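You operate a simulated robot arm through the tools that you are given. There is no shell and no other tool.

Carry out the task below with a simulated robot arm. There is one attempt and no reset: what you move stays moved.

JOB
Change the cloudy dip water, then soak the wilted lettuce and replant it.
Fine: turn the dip knob to drain till the pan is empty, to fill till the water reaches the red line, then to off; hold the pot under till its plug darkens and push it home in its hole on the grey board; the other lettuces stay put.

Only the result counts: the job must be done as asked and must still hold three seconds after the hand-in. Knocking over, shifting, dropping, spilling or breaking anything else fails it.

ROBOT AND FRAMES
A 6-joint arm with a two-finger gripper, fixed in place. Base frame: the origin is on the floor under the middle of its stand, x ahead of it, y to its left, z up. Lengths are in mm, angles in rad, forces in N, time in s.
With the tool pointing down near the work surface it reaches from about 500 to 820 mm from the base axis. Its first joint turns from -2.897 to 2.897 rad. Payload 1.66 kg.
The tool frame sits at the grasp point between the pads (the TCP): z along the fingers, y along the line on which they close. The tips reach 16 mm beyond it. The gripper opens to 111 mm; its body begins 104 mm behind the TCP.
Orientation is told as [roll, pitch, yaw] about the base's x, y, z axes, in that order, counted from this pose: with the fingers straight down and closing along the base's y, the tool's x points along the base's -x, its y along +y and its z along -z.

CONTROLS
- The arm moves only by the tool send_rows. Its argument "targets" is a list of rows, each a list of 7 numbers: the shift along the tool's x, y, z in mm, then the turn, a rotation vector about the tool's x, y, z in rad, then the opening, from 0 (shut) to 1 (fully open). In form: [[dx, dy, dz, ax, ay, az, jaw], ...]. A call has 1 to 20 rows; each row shifts and turns the commanded pose from where the row before left it, along the tool's axes as they then stand. A row lasts 0.2 s, in which the tool goes at most 50 mm and 0.15 rad; a call with a longer step from one row to the next is refused whole, and so is a gripper value outside its range. Where a pose cannot be reached the arm comes as near as it can. A force on the tool above 40 N (or 10 N above the force at the start of the call, whichever is more), or a blocked arm, ends the call early, and 0.2 s more pass. Each finger travels about 169.8 mm/s and halts on what it meets, pressing with about 20 N; the grip force reading is that of the motor and also rises with nothing between the fingers. The clock runs only during rows and for 0.2 s after the last one: add rows that do not move to give the fingers time. The reply holds the time, the measured pose of the TCP, the force on the tool along the base axes, the opening and the grip force, in the units named above and with some noise, with the torque about the TCP (base axes, N m) and any sound that the robot's microphone picked up.
- Cameras (640 x 400 px; columns grow to the right, rows downward): "scene" is fixed at [399.2, 499.5, 1449.9]; the picture's right is [-1.00, 0.06, 0.00], its down [0.05, 0.82, -0.58] and it looks along [-0.04, -0.57, -0.82] (base axes); focal length 214 px, centre (320, 200). "wrist" rides on the gripper at [70, 13, -143] in the tool frame; the picture's right is [-0.19, 0.98, 0.00], its down [-0.87, -0.17, -0.47] and it looks along [-0.46, -0.09, 0.88] (tool axes); focal length 230 px, centre (320, 200).
- snapshot(camera): a new picture of that camera. The clock stands still meanwhile.
- raise_lower(by): moves the trunk up (or, below 0, down) by that many mm; the arm rides with it, the base frame stays. It gives what a move gives, with no picture.
- measure_at(camera, pixels): there is no depth. For up to 12 entries [column, row, z] of the newest picture of that camera ("zoom" is the newest enlarged one), the place [x, y] in the base frame at which the ray of that pixel passes the height z, good to about 2 mm. The clock stands still meanwhile.
- inspect(camera, box): a new picture of the part [left, top, right, bottom] of that camera's present view, enlarged. The clock stands still meanwhile.
- finish_job(): hands the job in; it is judged then, once.

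Leave the gripper open and the arm clear of the work at the hand-in unless told otherwise.

The tools are called after ">>>" as name(argument=value, ...) on one line, values as JSON. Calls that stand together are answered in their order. send_rows: Moves the arm, as the interface text tells. Its arguments: {"type":"object","properties":{"targets":{"type":"array","items":{"type":"array","items":{"type":"number"}}}},"required":["targets"]} The other tools are called the same way: raise_lower (by) moves the trunk up or down; snapshot (camera) takes a picture; measure_at (camera, pixels) gives the place at which the rays of pixels pass given heights; inspect (camera, box) takes an enlarged picture of a part of a camera's view; finish_job () hands the job in.

At the start:

```text
time: 0.0
eef_pos: [300.4, 199.0, 1230.4]
tool_rot: [-0.003, 0.0, 0.0]
ft_force: [0.5, -0.1, 0.1]
torque: [-0.02, 0.03, 0.0]
gripper_width: 110.8
finger_force: 0.0
trunk travel left (down, up): [-250.0, 340.0]
```

scene: 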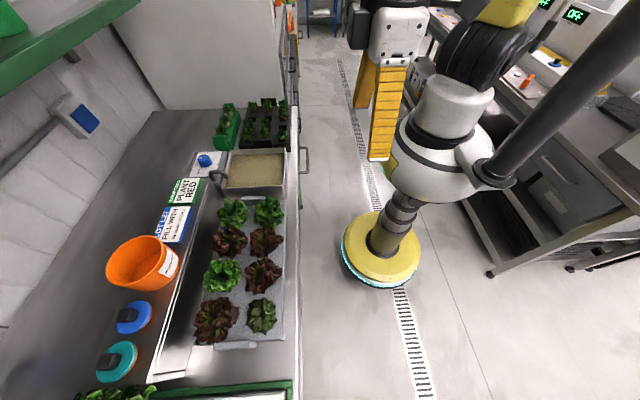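
wrist: 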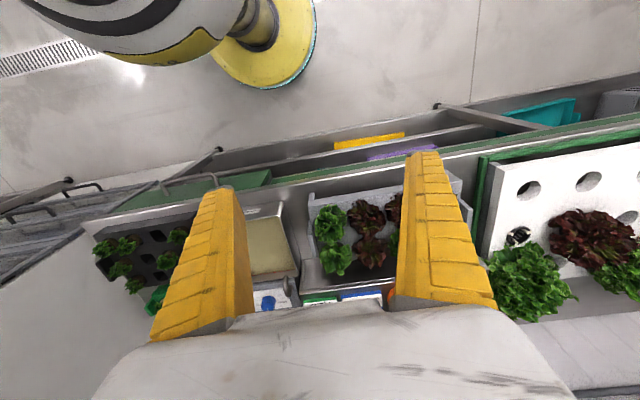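

I see the bench on the left of the scene picture: pan with cloudy water around (255,172), blue knob near (204,160), grey tray with lettuces around (245,270). I'll look closer at the parts.

>>> inspect(camera="scene", box=[160, 90, 320, 190])

>>> inspect(camera="scene", box=[140, 180, 320, 360])

>>> inspect(camera="wrist", box=[230, 170, 480, 320])

>>> inspect(camera="wrist", box=[80, 180, 320, 320])

```text
4.00 times, centred on (240, 140) of scene
```

zoom: 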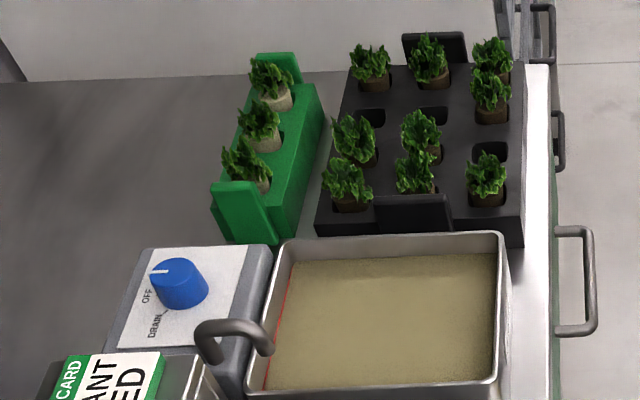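

```text
2.22 times, centred on (230, 270) of scene
```

zoom: 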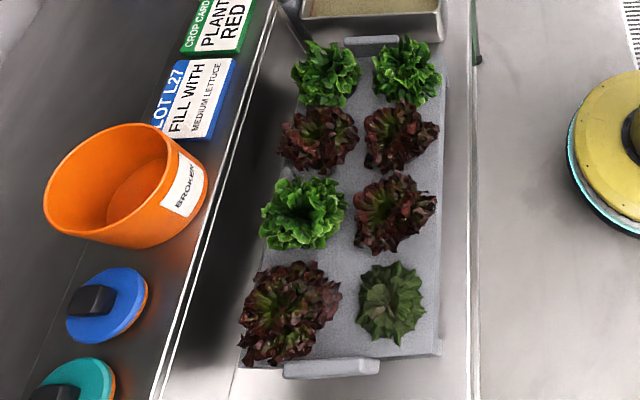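

```text
2.56 times, centred on (355, 245) of wrist
```

zoom: 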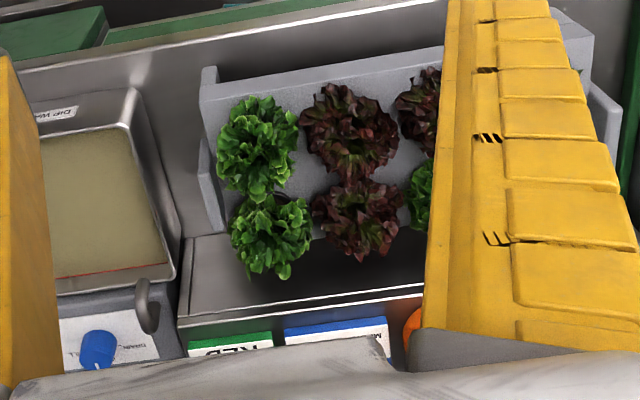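

```text
2.67 times, centred on (200, 250) of wrist
```

zoom: 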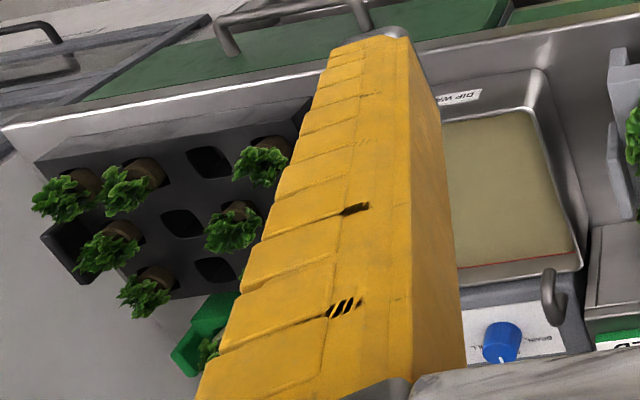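

I need heights, so I'll compare the same points in both cameras: knob in scene (205,161) and wrist (268,307); pan corners; board corner.

>>> snapshot(camera="scene")

>>> snapshot(camera="wrist")

>>> measure_at(camera="scene", pixels=[[205, 160, 700], [205, 160, 800], [205, 160, 900], [205, 160, 1000], [285, 149, 700], [285, 149, 800], [285, 149, 900], [284, 189, 800], [284, 189, 900], [262, 315, 800], [262, 315, 900], [262, 315, 1000]])

>>> measure_at(camera="wrist", pixels=[[268, 305, 700], [268, 305, 800], [268, 305, 900], [268, 305, 1000], [281, 205, 700], [281, 205, 800], [281, 205, 900]])

```text
taken
```

scene: 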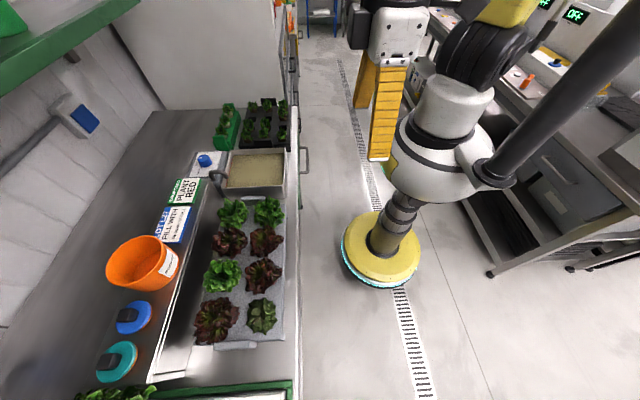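

```text
taken
```

wrist: 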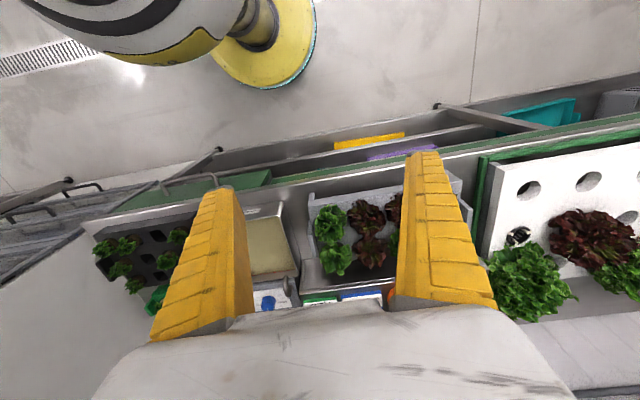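

```text
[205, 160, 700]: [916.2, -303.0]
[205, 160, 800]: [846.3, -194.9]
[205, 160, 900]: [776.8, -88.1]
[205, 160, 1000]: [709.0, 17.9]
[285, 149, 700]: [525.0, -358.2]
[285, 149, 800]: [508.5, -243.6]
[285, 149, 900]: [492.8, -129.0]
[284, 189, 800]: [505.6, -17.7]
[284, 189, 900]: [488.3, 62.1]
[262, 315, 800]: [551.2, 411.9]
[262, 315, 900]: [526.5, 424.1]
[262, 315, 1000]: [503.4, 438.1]
```

```text
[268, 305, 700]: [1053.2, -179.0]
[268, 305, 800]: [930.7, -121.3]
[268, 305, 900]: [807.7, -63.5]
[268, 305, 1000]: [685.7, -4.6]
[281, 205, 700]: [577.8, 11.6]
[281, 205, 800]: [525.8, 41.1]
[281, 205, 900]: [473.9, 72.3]
```

The knob top comes out near (742,-33,950) from both rays. I'll move over the area between pan and knob, staying high (z about 1130), to look closer.

>>> send_rows(targets=[[-38, -20, 8, 0, 0, 0, 1], [-38, -20, 8, 0, 0, 0, 1], [-38, -20, 8, 0, 0, 0, 1], [-38, -20, 8, 0, 0, 0, 1], [-38, -20, 8, 0, 0, 0, 1], [-38, -20, 8, 0, 0, 0, 1], [-38, -20, 8, 0, 0, 0, 1], [-38, -20, 8, 0, 0, 0, 1], [-38, -20, 8, 0, 0, 0, 1], [-38, -20, 8, 0, 0, 0, 1], [0, 0, 0, 0, 0, 0, 1]])

>>> snapshot(camera="wrist")

>>> snapshot(camera="scene")

```text
time: 2.4
eef_pos: [681.1, -1.5, 1151.1]
tool_rot: [0.0, 0.001, -0.001]
ft_force: [0.2, 0.1, 0.5]
torque: [0.03, 0.0, -0.04]
gripper_width: 111.0
finger_force: 0.1
trunk travel left (down, up): [-250.0, 340.0]
```

```text
taken
```

wrist: 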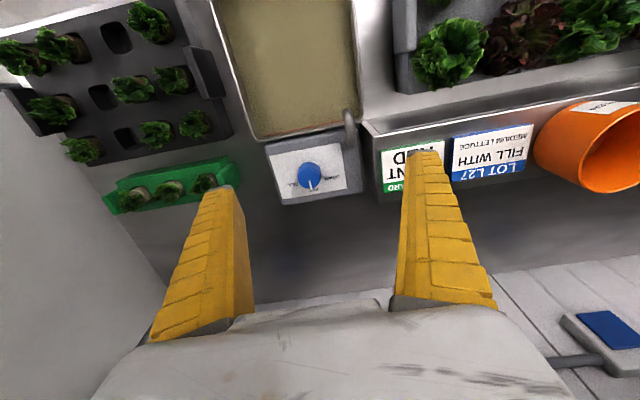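

```text
taken
```

scene: 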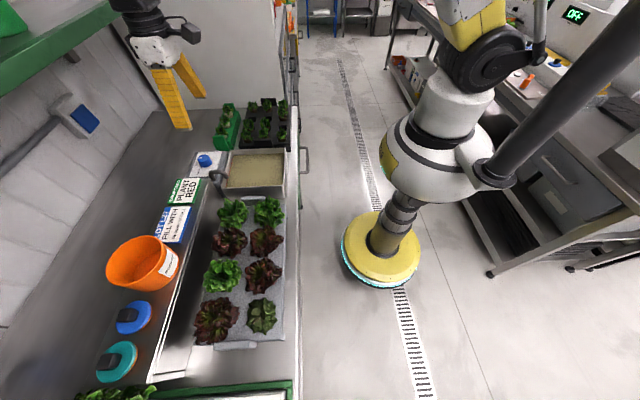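

Now the knob is at wrist (310,176). I'll enlarge it and measure positions at several heights.

>>> inspect(camera="wrist", box=[260, 130, 380, 210])

>>> measure_at(camera="wrist", pixels=[[310, 174, 900], [310, 174, 920], [310, 174, 940], [310, 174, 960], [360, 117, 900], [360, 117, 920], [258, 140, 900], [258, 140, 920]])

>>> measure_at(camera="scene", pixels=[[205, 160, 900], [205, 160, 920], [205, 160, 940], [205, 160, 960], [284, 189, 900], [284, 189, 920], [222, 189, 900], [222, 189, 920], [229, 150, 900], [229, 150, 920]])

```text
5.00 times, centred on (320, 170) of wrist
```

zoom: 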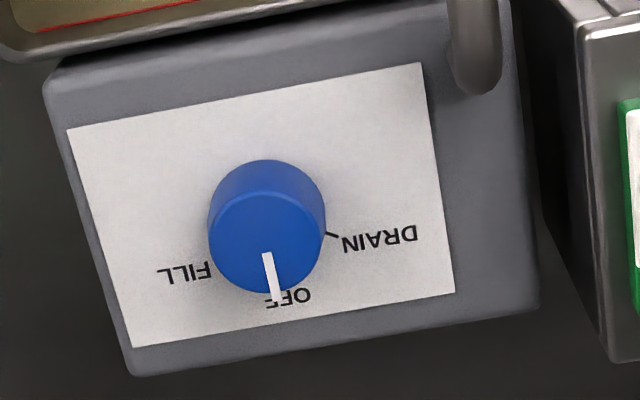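

```text
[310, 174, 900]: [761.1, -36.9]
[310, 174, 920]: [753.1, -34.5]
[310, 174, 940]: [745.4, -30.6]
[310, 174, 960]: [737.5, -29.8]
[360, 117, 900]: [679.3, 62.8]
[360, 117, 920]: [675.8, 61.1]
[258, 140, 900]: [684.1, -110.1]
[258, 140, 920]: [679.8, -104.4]
```

```text
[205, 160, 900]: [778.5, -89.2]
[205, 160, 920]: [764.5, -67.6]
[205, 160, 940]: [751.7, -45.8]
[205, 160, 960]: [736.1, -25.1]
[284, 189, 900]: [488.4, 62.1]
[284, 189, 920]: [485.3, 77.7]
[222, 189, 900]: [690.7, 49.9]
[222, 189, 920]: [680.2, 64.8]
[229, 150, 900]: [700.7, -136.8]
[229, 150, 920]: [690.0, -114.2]
```

The pointer is at OFF, DRAIN lies on the +y side, FILL on the -y side. I'll triangulate the label plate height with its corners: A scene (195.5,152)/wrist (286.6,199.4), B scene (221.3,151.5)/wrist (273.6,155.6).

>>> measure_at(camera="wrist", pixels=[[286.6, 199.4, 900], [286.6, 199.4, 920], [286.6, 199.4, 940], [273.6, 155.6, 900], [273.6, 155.6, 920], [273.6, 155.6, 940]])

>>> measure_at(camera="scene", pixels=[[195.5, 152, 900], [195.5, 152, 920], [195.5, 152, 940], [221.3, 151.5, 900], [221.3, 151.5, 920], [221.3, 151.5, 940]])

>>> measure_at(camera="zoom", pixels=[[68, 128, 925], [421, 63, 925], [455, 292, 925], [133, 347, 925], [330, 234, 925], [267, 242, 950], [272, 298, 935], [380, 238, 925], [185, 272, 925], [290, 297, 925]])

```text
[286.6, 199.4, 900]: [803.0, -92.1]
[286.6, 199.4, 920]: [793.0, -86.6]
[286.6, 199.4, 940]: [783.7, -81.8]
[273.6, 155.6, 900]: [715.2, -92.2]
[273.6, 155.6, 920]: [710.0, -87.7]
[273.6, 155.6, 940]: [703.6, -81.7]
```

```text
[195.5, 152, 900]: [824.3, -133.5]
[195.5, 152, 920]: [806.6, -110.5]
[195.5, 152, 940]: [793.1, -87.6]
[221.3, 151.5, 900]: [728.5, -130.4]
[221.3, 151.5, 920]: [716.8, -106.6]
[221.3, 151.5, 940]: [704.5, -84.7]
```

```text
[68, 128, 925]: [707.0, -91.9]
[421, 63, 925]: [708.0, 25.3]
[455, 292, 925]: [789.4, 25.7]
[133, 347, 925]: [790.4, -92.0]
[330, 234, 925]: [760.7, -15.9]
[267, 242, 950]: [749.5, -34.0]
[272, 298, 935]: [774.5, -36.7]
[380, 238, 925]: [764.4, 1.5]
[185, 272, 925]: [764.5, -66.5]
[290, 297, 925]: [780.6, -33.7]
```

The plate is at about z=940 and the knob axis about (742,-31), knob top about 968. Next I hover above the knob at z about 1025 with jaws partly closed, then look.

>>> send_rows(targets=[[-15.2, -7.4, 31, 0, 0, 0, 0.65], [-15.2, -7.4, 31, 0, 0, 0, 0.65], [-15.2, -7.4, 31, 0, 0, 0, 0.65], [-15.2, -7.4, 31, 0, 0, 0, 0.65], [0, 0, 0, 0, 0, 0, 0.65]])

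>>> snapshot(camera="wrist")

>>> snapshot(camera="scene")

```text
time: 3.6
eef_pos: [740.4, -29.9, 1026.7]
tool_rot: [-0.001, -0.001, 0.002]
ft_force: [-0.2, -0.6, 0.2]
torque: [0.05, -0.02, 0.0]
gripper_width: 74.0
finger_force: 0.8
trunk travel left (down, up): [-250.0, 340.0]
```

```text
taken
```

wrist: 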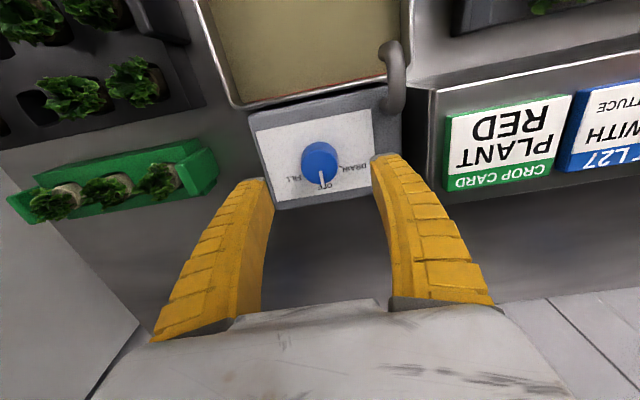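

```text
taken
```

scene: 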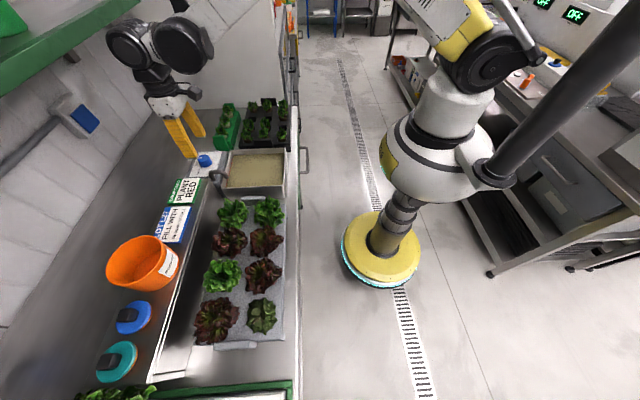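

>>> inspect(camera="wrist", box=[240, 90, 400, 210])

>>> inspect(camera="scene", box=[160, 110, 300, 200])

```text
3.33 times, centred on (320, 150) of wrist
```

zoom: 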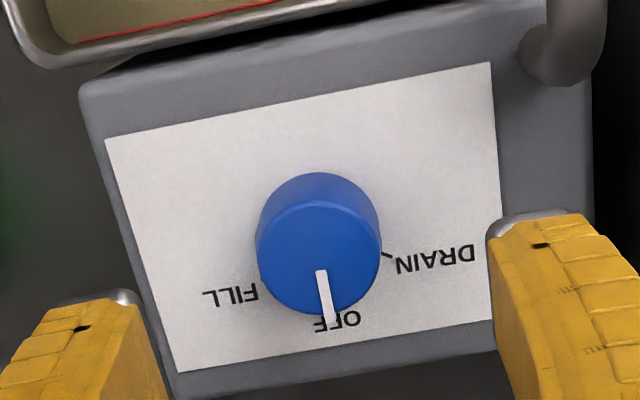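

```text
4.44 times, centred on (230, 155) of scene
```

zoom: 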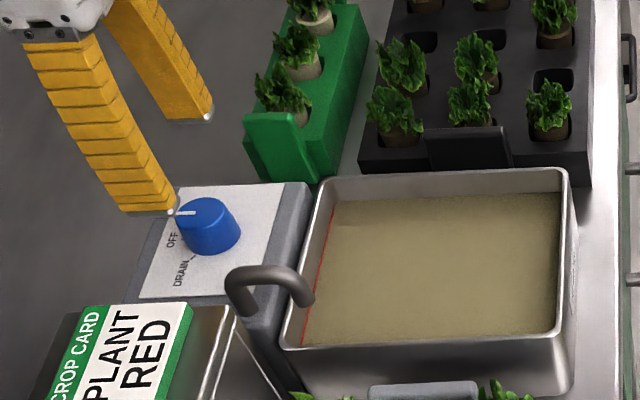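

I'll measure the knob's axis: top-face centre at wrist (319.7,167.1), base centre near (319.7,157.8), and the ticks/labels.

>>> measure_at(camera="wrist", pixels=[[319.7, 167.1, 960], [319.7, 167.1, 965], [319.7, 167.1, 970], [319.7, 157.8, 941], [340.2, 166.2, 941], [354.5, 168, 941], [293.3, 178.5, 941], [325.4, 186, 941], [301.4, 167.1, 968], [338.3, 167.1, 968]])

>>> measure_at(camera="scene", pixels=[[205.5, 157.5, 960], [205.5, 157.5, 965], [205.5, 157.5, 970]])

```text
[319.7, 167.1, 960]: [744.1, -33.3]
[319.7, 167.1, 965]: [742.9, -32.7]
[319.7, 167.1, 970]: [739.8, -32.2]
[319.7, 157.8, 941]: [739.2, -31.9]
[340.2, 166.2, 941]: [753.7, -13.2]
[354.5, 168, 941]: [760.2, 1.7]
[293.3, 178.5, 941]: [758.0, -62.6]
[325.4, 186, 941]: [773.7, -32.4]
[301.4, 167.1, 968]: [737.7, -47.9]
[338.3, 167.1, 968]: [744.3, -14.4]
```

```text
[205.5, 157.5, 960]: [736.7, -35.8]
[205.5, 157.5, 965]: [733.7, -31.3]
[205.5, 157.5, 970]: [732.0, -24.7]
```

Knob axis is about (741,-32), top about 966. I descend to z about 963 (tips at 947, above the plate) and close on the knob.

>>> send_rows(targets=[[-0.3, -1, 22, 0, 0, 0, 0.65], [-0.3, -1, 22, 0, 0, 0, 0.65], [0, 0, 19, 0, 0, 0, 0.65], [0, 0, 0, 0, 0, 0, 0.65]])

>>> snapshot(camera="wrist")

```text
time: 4.6
eef_pos: [741.8, -31.6, 963.1]
tool_rot: [-0.001, 0.0, 0.0]
ft_force: [-0.7, 0.3, 0.2]
torque: [0.0, 0.01, 0.0]
gripper_width: 73.8
finger_force: 1.2
trunk travel left (down, up): [-250.0, 340.0]
```

```text
taken
```

wrist: 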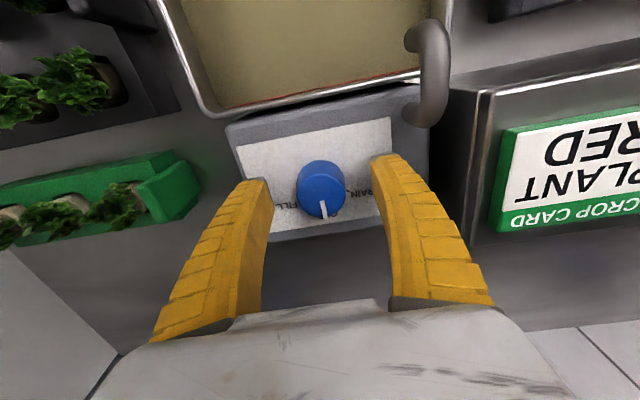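

The fingers straddle the knob (wrist (321,190)) with clearance. Now I close gently on it.

>>> send_rows(targets=[[0, 0, 0, 0, 0, 0, 0.45], [0, 0, 0, 0, 0, 0, 0.3], [0, 0, 0, 0, 0, 0, 0.2], [0, 0, 0, 0, 0, 0, 0.2]])

>>> inspect(camera="wrist", box=[240, 110, 400, 230])

```text
time: 5.6
eef_pos: [742.0, -32.3, 964.0]
tool_rot: [-0.002, -0.001, 0.0]
ft_force: [6.0, -0.6, 10.6]
torque: [0.11, -0.47, 0.0]
gripper_width: 31.5
finger_force: 33.5
trunk travel left (down, up): [-250.0, 340.0]
```

```text
3.33 times, centred on (320, 170) of wrist
```

zoom: 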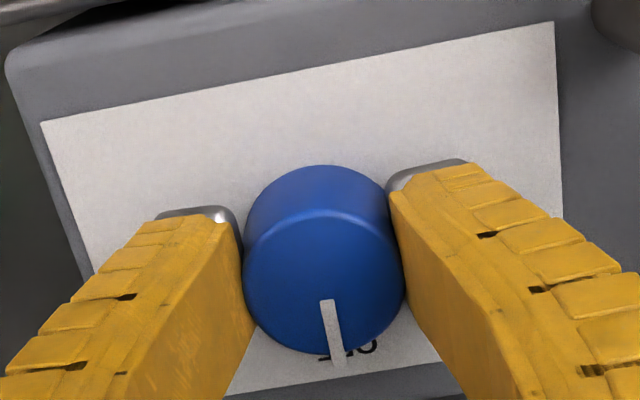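

The knob is held (width 31.5). I turn it counterclockwise seen from above by 60° toward DRAIN (tool z turn negative).

>>> send_rows(targets=[[0, 0, 0, 0, 0, -0.13, 0.2], [0, 0, 0, 0, 0, -0.13, 0.2], [0, 0, 0, 0, 0, -0.13, 0.2], [0, 0, 0, 0, 0, -0.13, 0.2], [0, 0, 0, 0, 0, -0.13, 0.2], [0, 0, 0, 0, 0, -0.13, 0.2], [0, 0, 0, 0, 0, -0.13, 0.2], [0, 0, 0, 0, 0, -0.137, 0.2], [0, 0, 0, 0, 0, 0, 0.2]])

>>> snapshot(camera="wrist")

>>> inspect(camera="scene", box=[160, 110, 320, 210])

```text
time: 7.6
eef_pos: [743.6, -34.0, 963.5]
tool_rot: [-0.006, -0.001, 1.046]
ft_force: [9.2, -9.5, 11.4]
torque: [0.12, -0.13, -0.07]
gripper_width: 31.3
finger_force: 33.6
trunk travel left (down, up): [-250.0, 340.0]
stopped in row 9: the force on the tool passed its limit at 40 N (the readings are from after the stop); the commanded pose is now the measured one
```

```text
taken
```

wrist: 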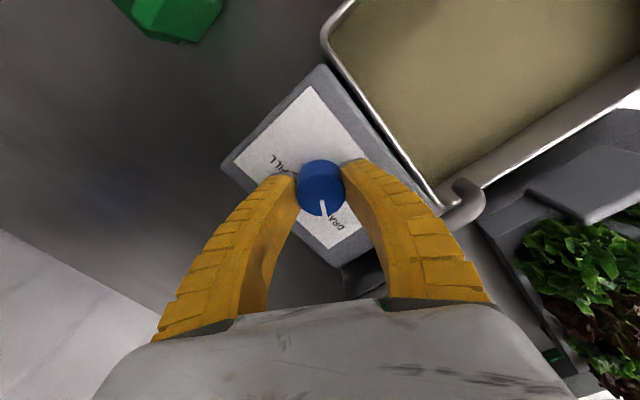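

```text
4.00 times, centred on (240, 160) of scene
```

zoom: 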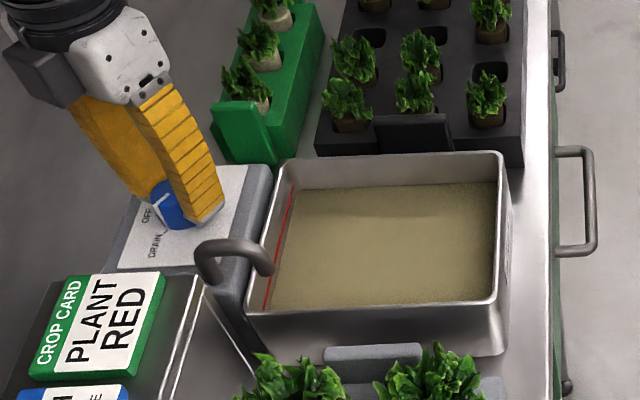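

The water already looks lower than the red line, so it is draining. I'll check the pointer against the DRAIN tick.

>>> inspect(camera="wrist", box=[256, 140, 384, 260])

>>> inspect(camera="scene", box=[180, 140, 228, 170])

```text
3.33 times, centred on (320, 200) of wrist
```

zoom: 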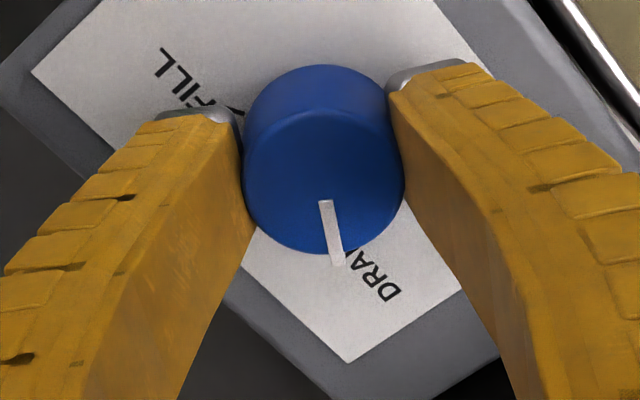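

```text
13.33 times, centred on (204, 155) of scene
```

zoom: 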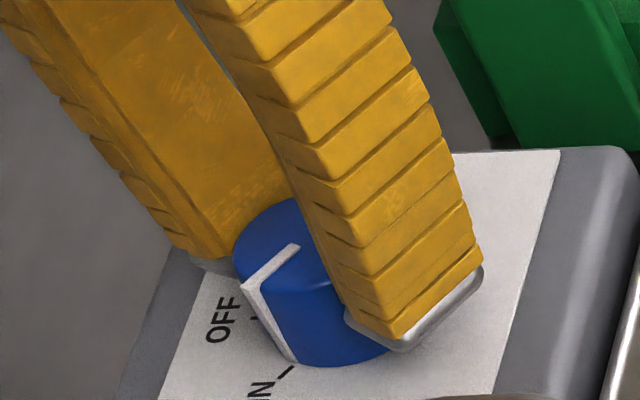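

The pointer stripe meets the DRAIN tick. I'll wait 2 s while holding still, then check the pan.

>>> send_rows(targets=[[0, 0, 0, 0, 0, 0, 0.2], [0, 0, 0, 0, 0, 0, 0.2], [0, 0, 0, 0, 0, 0, 0.2], [0, 0, 0, 0, 0, 0, 0.2], [0, 0, 0, 0, 0, 0, 0.2], [0, 0, 0, 0, 0, 0, 0.2], [0, 0, 0, 0, 0, 0, 0.2], [0, 0, 0, 0, 0, 0, 0.2], [0, 0, 0, 0, 0, 0, 0.2], [0, 0, 0, 0, 0, 0, 0.2]])

>>> inspect(camera="scene", box=[210, 140, 306, 200])

```text
time: 9.8
eef_pos: [743.7, -34.1, 961.9]
tool_rot: [-0.003, -0.001, 1.049]
ft_force: [23.4, -17.1, 18.6]
torque: [-0.14, -0.34, -0.06]
gripper_width: 31.7
finger_force: 33.8
trunk travel left (down, up): [-250.0, 340.0]
```

```text
6.67 times, centred on (258, 170) of scene
```

zoom: 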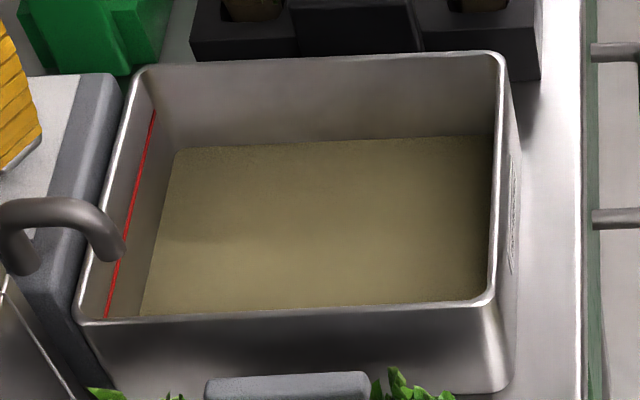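

The lateral force is creeping up (23,-17 N), so the grip is slightly off-centre. The knob will stay put; I'll relax the jaws while the pan drains.

>>> send_rows(targets=[[0, 0, 0, 0, 0, 0, 0.3], [0, 0, 0, 0, 0, 0, 0.4], [0, 0, 0, 0, 0, 0, 0.45], [0, 0, 0, 0, 0, 0, 0.45], [0, 0, 0, 0, 0, 0, 0.45]])

>>> inspect(camera="scene", box=[180, 140, 228, 170])

>>> inspect(camera="scene", box=[210, 140, 306, 200])

>>> inspect(camera="wrist", box=[256, 140, 384, 220])

```text
time: 11.0
eef_pos: [742.6, -32.6, 964.0]
tool_rot: [-0.003, 0.001, 1.05]
ft_force: [-0.4, -0.8, -0.4]
torque: [0.01, -0.03, 0.01]
gripper_width: 52.1
finger_force: 1.4
trunk travel left (down, up): [-250.0, 340.0]
```

```text
13.33 times, centred on (204, 155) of scene
```

zoom: 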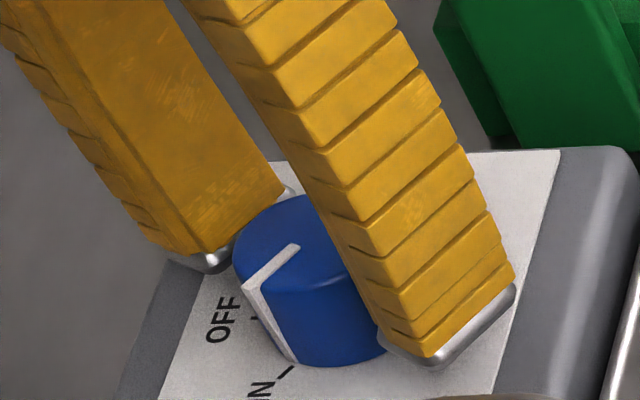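

```text
6.67 times, centred on (258, 170) of scene
```

zoom: 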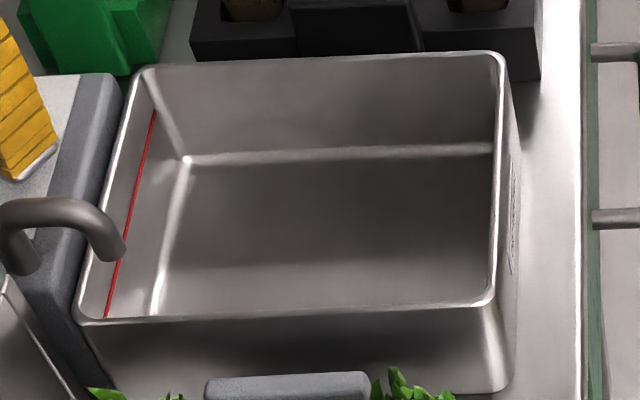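

```text
5.00 times, centred on (320, 180) of wrist
```

zoom: 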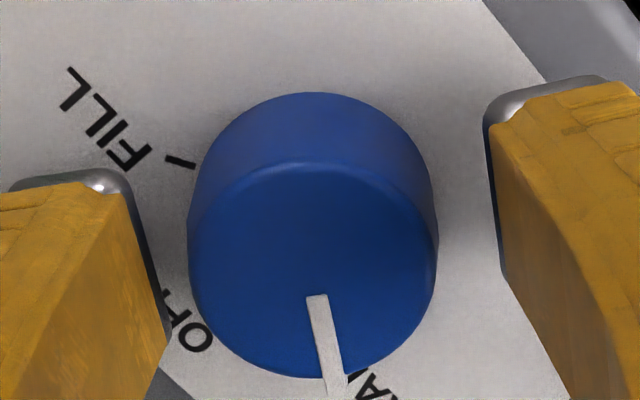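

The pan is empty (bare metal floor visible). The pointer meets the DRAIN tick. I'll re-measure the knob axis from this zoom for a better-centred grip.

>>> measure_at(camera="zoom", pixels=[[313, 271, 962], [313, 271, 966], [313, 271, 970], [190, 265, 966], [437, 265, 966], [313, 378, 966], [313, 163, 966]])

```text
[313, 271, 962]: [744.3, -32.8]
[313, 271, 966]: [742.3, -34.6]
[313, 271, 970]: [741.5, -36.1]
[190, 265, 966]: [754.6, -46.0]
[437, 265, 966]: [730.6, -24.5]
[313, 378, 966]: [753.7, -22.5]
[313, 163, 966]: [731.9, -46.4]
```

The axis is about (743,-34). I'll shift slightly, close again a little more softly and check the force before turning.

>>> send_rows(targets=[[0.7, -1.1, 0, 0, 0, 0, 0.45], [0, 0, 0, 0, 0, 0, 0.36], [0, 0, 0, 0, 0, 0, 0.28], [0, 0, 0, 0, 0, 0, 0.26], [0, 0, 0, 0, 0, 0, 0.26]])

>>> inspect(camera="scene", box=[210, 140, 306, 200])

```text
time: 12.2
eef_pos: [743.4, -34.4, 963.6]
tool_rot: [-0.003, -0.001, 1.048]
ft_force: [8.0, 0.1, 9.7]
torque: [0.36, -0.16, -0.05]
gripper_width: 31.5
finger_force: 33.8
trunk travel left (down, up): [-250.0, 340.0]
```

```text
6.67 times, centred on (258, 170) of scene
```

zoom: 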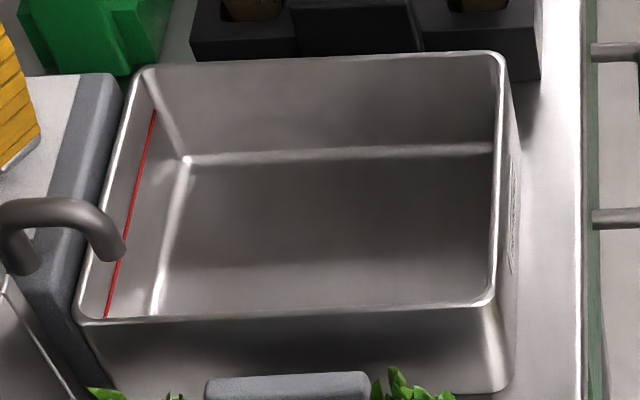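

Pan still empty, grip centred better. I turn back clockwise 60° to OFF first and check the force.

>>> send_rows(targets=[[0, 0, 0, 0, 0, 0.131, 0.26], [0, 0, 0, 0, 0, 0.131, 0.26], [0, 0, 0, 0, 0, 0.131, 0.26], [0, 0, 0, 0, 0, 0.131, 0.26], [0, 0, 0, 0, 0, 0.131, 0.26], [0, 0, 0, 0, 0, 0.131, 0.26], [0, 0, 0, 0, 0, 0.131, 0.26], [0, 0, 0, 0, 0, 0.131, 0.26]])

>>> inspect(camera="wrist", box=[256, 140, 384, 220])

>>> inspect(camera="scene", box=[210, 140, 306, 200])

```text
time: 14.0
eef_pos: [742.7, -31.3, 963.8]
tool_rot: [-0.003, -0.002, 0.0]
ft_force: [0.2, 18.4, 9.8]
torque: [0.3, -0.38, 0.08]
gripper_width: 29.9
finger_force: 34.2
trunk travel left (down, up): [-250.0, 340.0]
```

```text
5.00 times, centred on (320, 180) of wrist
```

zoom: 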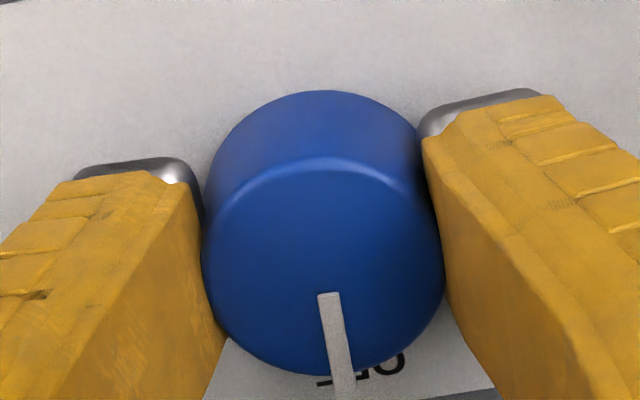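

```text
6.67 times, centred on (258, 170) of scene
```

zoom: 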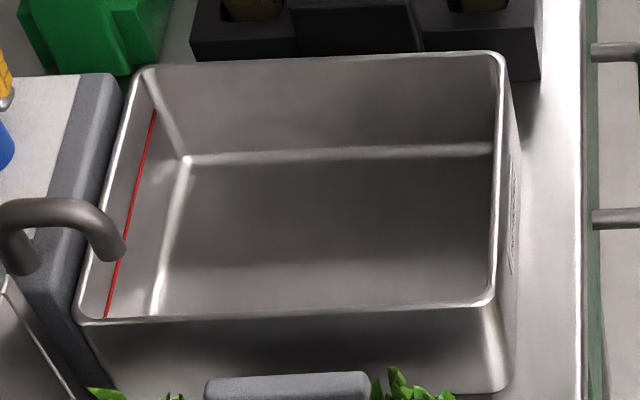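

OFF again, still empty. A y force of 18 N tells me the axis is nearer y=-31.5; I'll correct my commanded position by about (+2,+2.5) and then turn to FILL.

>>> send_rows(targets=[[-1, 1.3, 0, 0, 0, 0, 0.26], [-1, 1.2, 0, 0, 0, 0, 0.26], [0, 0, 0, 0, 0, 0, 0.26]])

```text
time: 14.8
eef_pos: [744.8, -32.0, 962.6]
tool_rot: [-0.002, 0.0, 0.0]
ft_force: [0.4, 1.0, 1.4]
torque: [0.01, 0.04, -0.01]
gripper_width: 31.2
finger_force: 34.0
trunk travel left (down, up): [-250.0, 340.0]
```

Forces are now near zero, so the grip is centred. I turn 60° clockwise to FILL.

>>> send_rows(targets=[[0, 0, 0, 0, 0, 0.149, 0.26], [0, 0, 0, 0, 0, 0.149, 0.26], [0, 0, 0, 0, 0, 0.149, 0.26], [0, 0, 0, 0, 0, 0.15, 0.26], [0, 0, 0, 0, 0, 0.15, 0.26], [0, 0, 0, 0, 0, 0.15, 0.26], [0, 0, 0, 0, 0, 0.15, 0.26]])

>>> inspect(camera="scene", box=[210, 140, 306, 200])

>>> inspect(camera="wrist", box=[256, 140, 384, 220])

```text
time: 16.4
eef_pos: [744.7, -30.5, 962.2]
tool_rot: [0.001, -0.003, -1.047]
ft_force: [0.6, 2.1, -0.5]
torque: [-0.2, -0.13, 0.06]
gripper_width: 32.9
finger_force: 25.8
trunk travel left (down, up): [-250.0, 340.0]
```

```text
6.67 times, centred on (258, 170) of scene
```

zoom: 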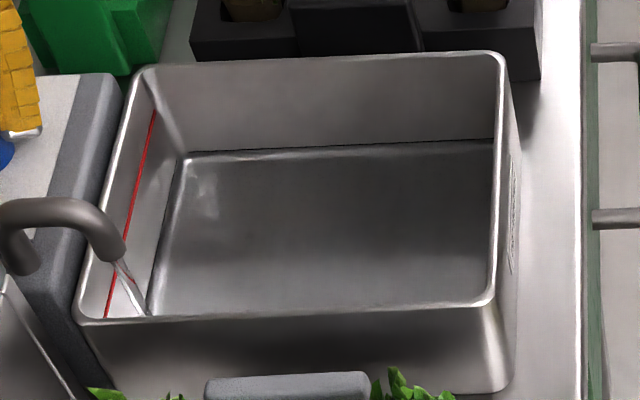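

```text
5.00 times, centred on (320, 180) of wrist
```

zoom: 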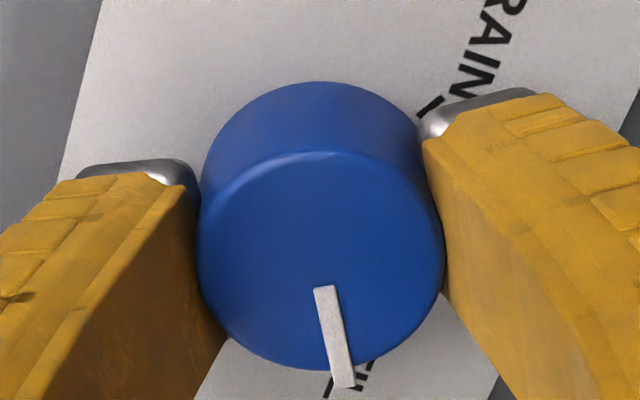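

Filling has begun: the clear water edge at the back wall is near zoom row 150, the red line's back end is at row 112. I wait 1.2 s and check the rate.

>>> send_rows(targets=[[0, 0, 0, 0, 0, 0, 0.26], [0, 0, 0, 0, 0, 0, 0.26], [0, 0, 0, 0, 0, 0, 0.26], [0, 0, 0, 0, 0, 0, 0.26], [0, 0, 0, 0, 0, 0, 0.26]])

>>> inspect(camera="scene", box=[210, 140, 306, 200])

```text
time: 17.6
eef_pos: [743.6, -31.8, 962.8]
tool_rot: [0.0, -0.002, -1.047]
ft_force: [-1.5, 2.6, -3.1]
torque: [-0.17, -0.21, -0.02]
gripper_width: 31.0
finger_force: 33.9
trunk travel left (down, up): [-250.0, 340.0]
```

```text
6.67 times, centred on (258, 170) of scene
```

zoom: 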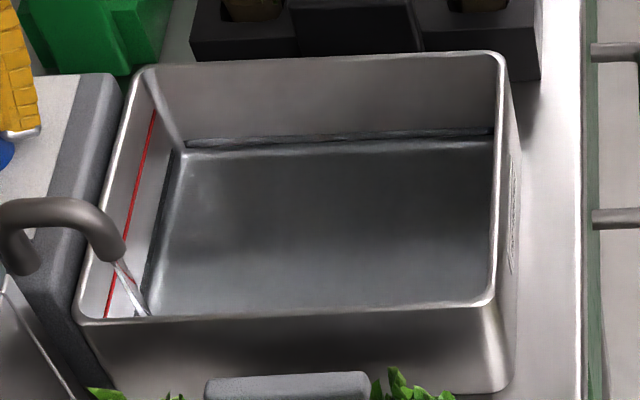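

>>> inspect(camera="scene", box=[220, 150, 252, 170])

```text
16.00 times, centred on (236, 160) of scene
```

zoom: 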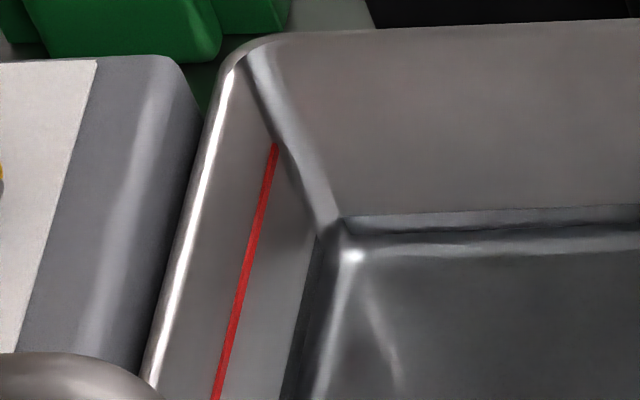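

On the left wall the water edge is at zoom x≈315 (row 240), floor edge ≈345, red line ≈255: about a third full. I wait 1.2 s more.

>>> send_rows(targets=[[0, 0, 0, 0, 0, 0, 0.26], [0, 0, 0, 0, 0, 0, 0.26], [0, 0, 0, 0, 0, 0, 0.26], [0, 0, 0, 0, 0, 0, 0.26], [0, 0, 0, 0, 0, 0, 0.26]])

>>> inspect(camera="scene", box=[220, 150, 252, 170])

```text
time: 18.8
eef_pos: [744.8, -31.8, 962.6]
tool_rot: [0.002, -0.003, -1.049]
ft_force: [-0.8, 2.5, -1.8]
torque: [-0.1, -0.12, 0.04]
gripper_width: 30.9
finger_force: 34.0
trunk travel left (down, up): [-250.0, 340.0]
```

```text
16.00 times, centred on (236, 160) of scene
```

zoom: 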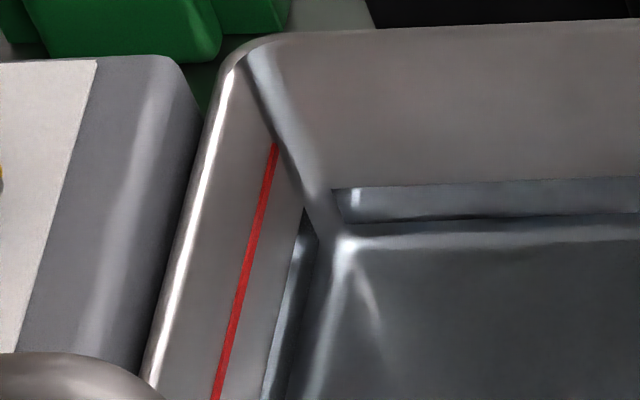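

The edge moves about 14–17 zoom px per second on the left wall, ~43 px remain. I wait 1.2 s more.

>>> send_rows(targets=[[0, 0, 0, 0, 0, 0, 0.26], [0, 0, 0, 0, 0, 0, 0.26], [0, 0, 0, 0, 0, 0, 0.26], [0, 0, 0, 0, 0, 0, 0.26], [0, 0, 0, 0, 0, 0, 0.26]])

>>> inspect(camera="scene", box=[220, 150, 252, 170])

```text
time: 20.0
eef_pos: [745.0, -31.0, 964.2]
tool_rot: [0.002, -0.002, -1.048]
ft_force: [1.2, 2.2, 1.5]
torque: [-0.05, -0.11, -0.06]
gripper_width: 30.2
finger_force: 34.1
trunk travel left (down, up): [-250.0, 340.0]
```

```text
16.00 times, centred on (236, 160) of scene
```

zoom: 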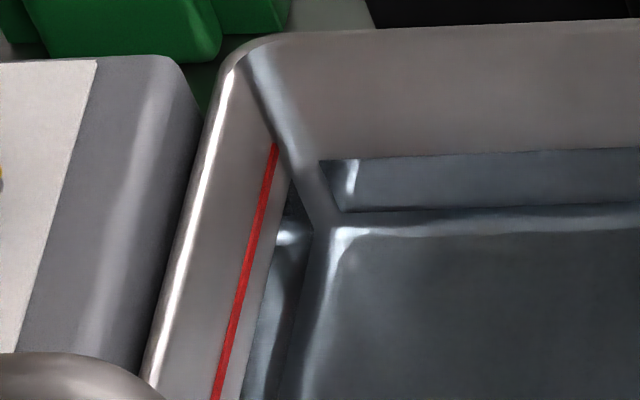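

Left-wall edge is at x≈262 (row 300), the red line centre at 240: roughly 1.2 s left. I wait 0.6 s and check again.

>>> send_rows(targets=[[0, 0, 0, 0, 0, 0, 0.26], [0, 0, 0, 0, 0, 0, 0.26]])

>>> inspect(camera="scene", box=[220, 150, 252, 170])

```text
time: 20.6
eef_pos: [745.8, -30.4, 963.7]
tool_rot: [0.003, -0.002, -1.046]
ft_force: [1.7, 0.9, 3.3]
torque: [-0.05, -0.06, -0.04]
gripper_width: 30.2
finger_force: 33.6
trunk travel left (down, up): [-250.0, 340.0]
```

```text
16.00 times, centred on (236, 160) of scene
```

zoom: 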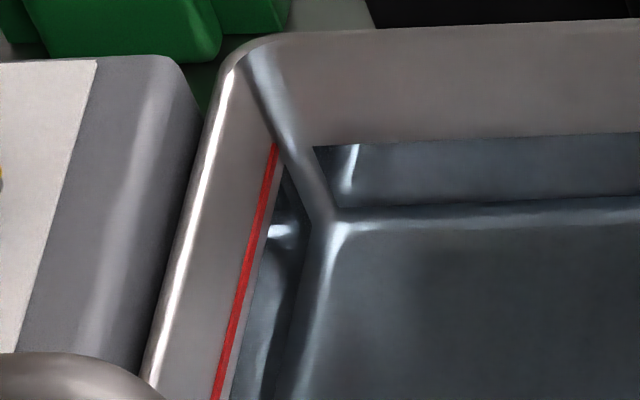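

About 12 px (0.7 s) remain to the line's centre. Allowing for the lag of the valve, I hold one row and then turn 60° back to OFF.

>>> send_rows(targets=[[0, 0, 0, 0, 0, 0, 0.26], [0, 0, 0, 0, 0, -0.149, 0.26], [0, 0, 0, 0, 0, -0.149, 0.26], [0, 0, 0, 0, 0, -0.149, 0.26], [0, 0, 0, 0, 0, -0.15, 0.26], [0, 0, 0, 0, 0, -0.15, 0.26], [0, 0, 0, 0, 0, -0.15, 0.26], [0, 0, 0, 0, 0, -0.15, 0.26]])

>>> inspect(camera="scene", box=[220, 150, 252, 170])

>>> inspect(camera="wrist", box=[256, 140, 384, 220])

>>> inspect(camera="scene", box=[210, 140, 306, 200])

```text
time: 22.4
eef_pos: [745.8, -31.3, 964.4]
tool_rot: [-0.002, -0.005, 0.002]
ft_force: [9.7, 1.4, 13.5]
torque: [0.02, 0.04, -0.02]
gripper_width: 30.2
finger_force: 34.2
trunk travel left (down, up): [-250.0, 340.0]
```

```text
16.00 times, centred on (236, 160) of scene
```

zoom: 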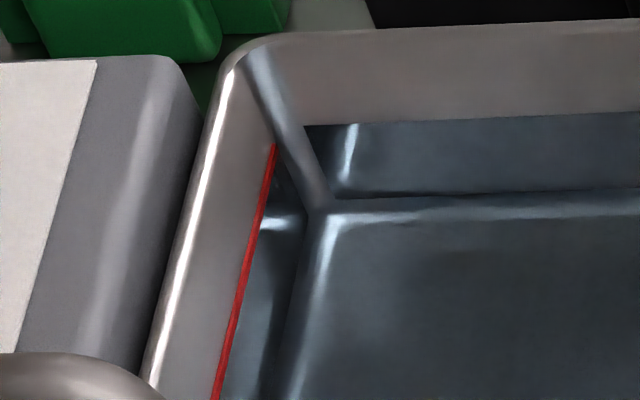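

```text
5.00 times, centred on (320, 180) of wrist
```

zoom: 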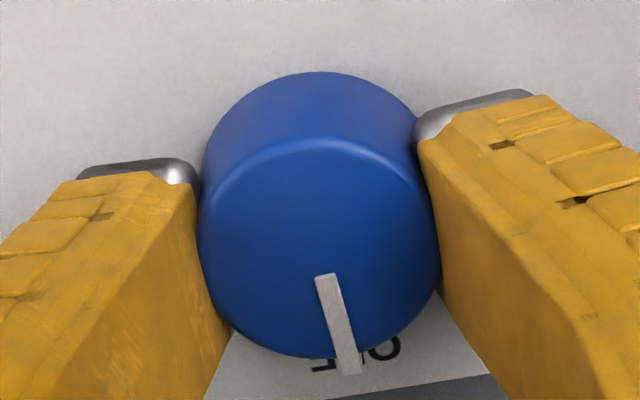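

```text
6.67 times, centred on (258, 170) of scene
```

zoom: 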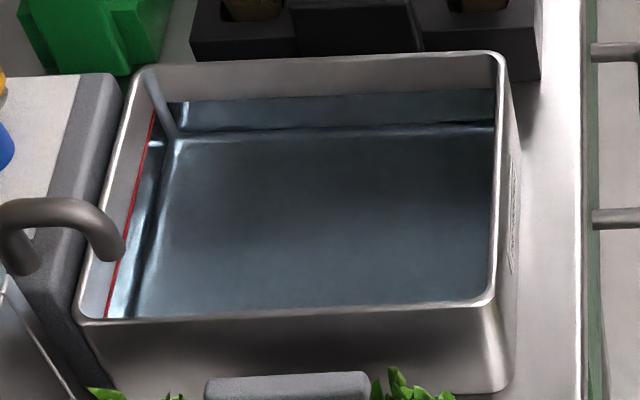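

The water edge now lies on the red line and the stream has stopped. The pointer looks back at OFF. I release the knob and rise straight up.

>>> send_rows(targets=[[0, 0, 0, 0, 0, 0, 0.35], [0, 0, 0, 0, 0, 0, 0.5], [0, 0, 0, 0, 0, 0, 0.6], [0, 0, -5, 0, 0, 0, 0.6], [0, 0, -25, 0, 0, 0, 0.6], [0, 0, -40, 0, 0, 0, 0.6], [0, 0, -40, 0, 0, 0, 0.6], [0, 0, 0, 0, 0, 0, 0.6]])

>>> inspect(camera="scene", box=[180, 140, 228, 170])

>>> inspect(camera="scene", box=[220, 150, 252, 170])

>>> inspect(camera="wrist", box=[240, 110, 400, 210])

```text
time: 24.2
eef_pos: [744.1, -31.4, 1073.6]
tool_rot: [-0.002, -0.003, 0.001]
ft_force: [-0.3, 0.3, -0.2]
torque: [-0.01, -0.02, 0.02]
gripper_width: 68.4
finger_force: 0.7
trunk travel left (down, up): [-250.0, 340.0]
```

```text
13.33 times, centred on (204, 155) of scene
```

zoom: 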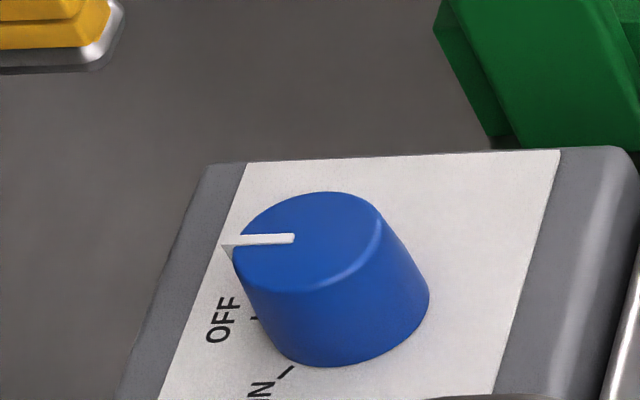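

```text
16.00 times, centred on (236, 160) of scene
```

zoom: 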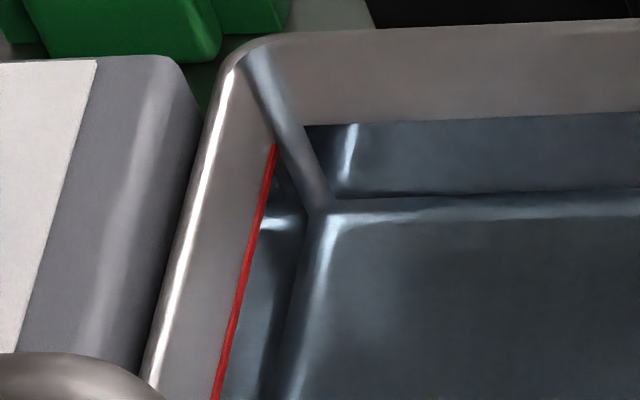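

```text
4.00 times, centred on (320, 160) of wrist
```

zoom: 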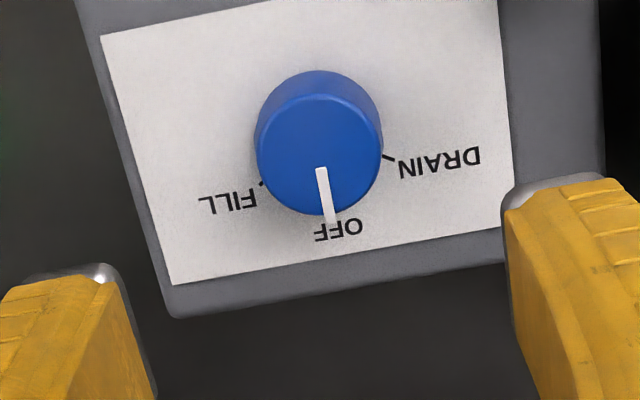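

The knob pointer is back at OFF and the water stays on the red line. Next I move over the grey board to find the wilted lettuce (candidate at scene (262,315)).

>>> send_rows(targets=[[0, 0, -40, 0, 0, 0, 0.8], [0, 0, -40, 0, 0, 0, 1], [18.4, 40, 0, 0, 0, 0, 1], [18.4, 40, 0, 0, 0, 0, 1], [18.4, 40, 0, 0, 0, 0, 1], [18.4, 40, 0, 0, 0, 0, 1], [18.4, 40, 0, 0, 0, 0, 1], [18.4, 40, 0, 0, 0, 0, 1], [18.4, 40, 0, 0, 0, 0, 1], [18.4, 40, 0, 0, 0, 0, 1], [18.4, 40, 0, 0, 0, 0, 1], [18.4, 40, 0, 0, 0, 0, 1], [0, 0, 0, 0, 0, 0, 1]])

>>> snapshot(camera="wrist")

>>> snapshot(camera="scene")

```text
time: 27.0
eef_pos: [560.9, 368.7, 1153.0]
tool_rot: [-0.001, -0.002, 0.0]
ft_force: [-0.9, 0.4, 0.1]
torque: [-0.01, 0.01, -0.02]
gripper_width: 110.8
finger_force: 0.1
trunk travel left (down, up): [-250.0, 340.0]
```

```text
taken
```

wrist: 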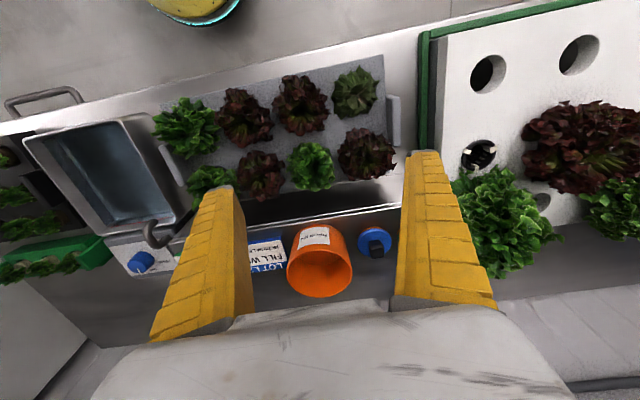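

```text
taken
```

scene: 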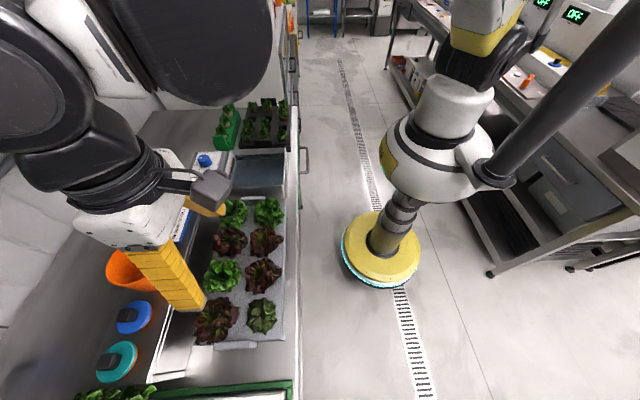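

>>> inspect(camera="wrist", box=[150, 40, 420, 210])

>>> inspect(camera="wrist", box=[300, 50, 420, 125])

>>> inspect(camera="scene", box=[190, 190, 300, 355])

```text
2.35 times, centred on (285, 125) of wrist
```

zoom: 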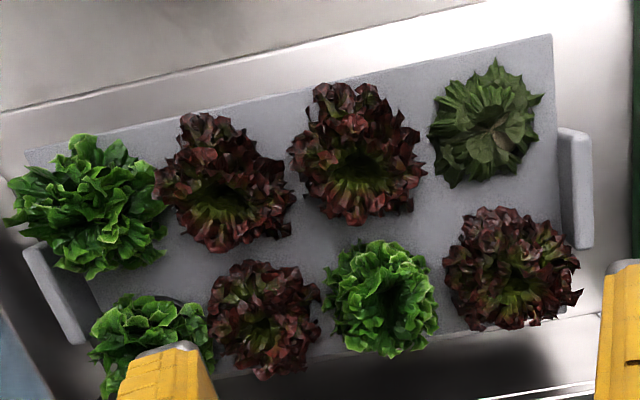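

```text
5.33 times, centred on (360, 88) of wrist
```

zoom: 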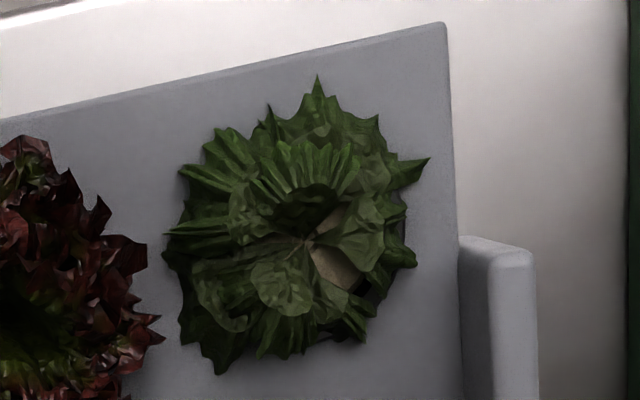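

```text
2.42 times, centred on (245, 272) of scene
```

zoom: 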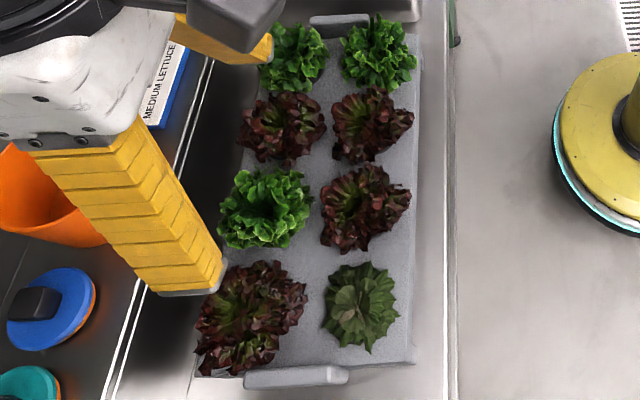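

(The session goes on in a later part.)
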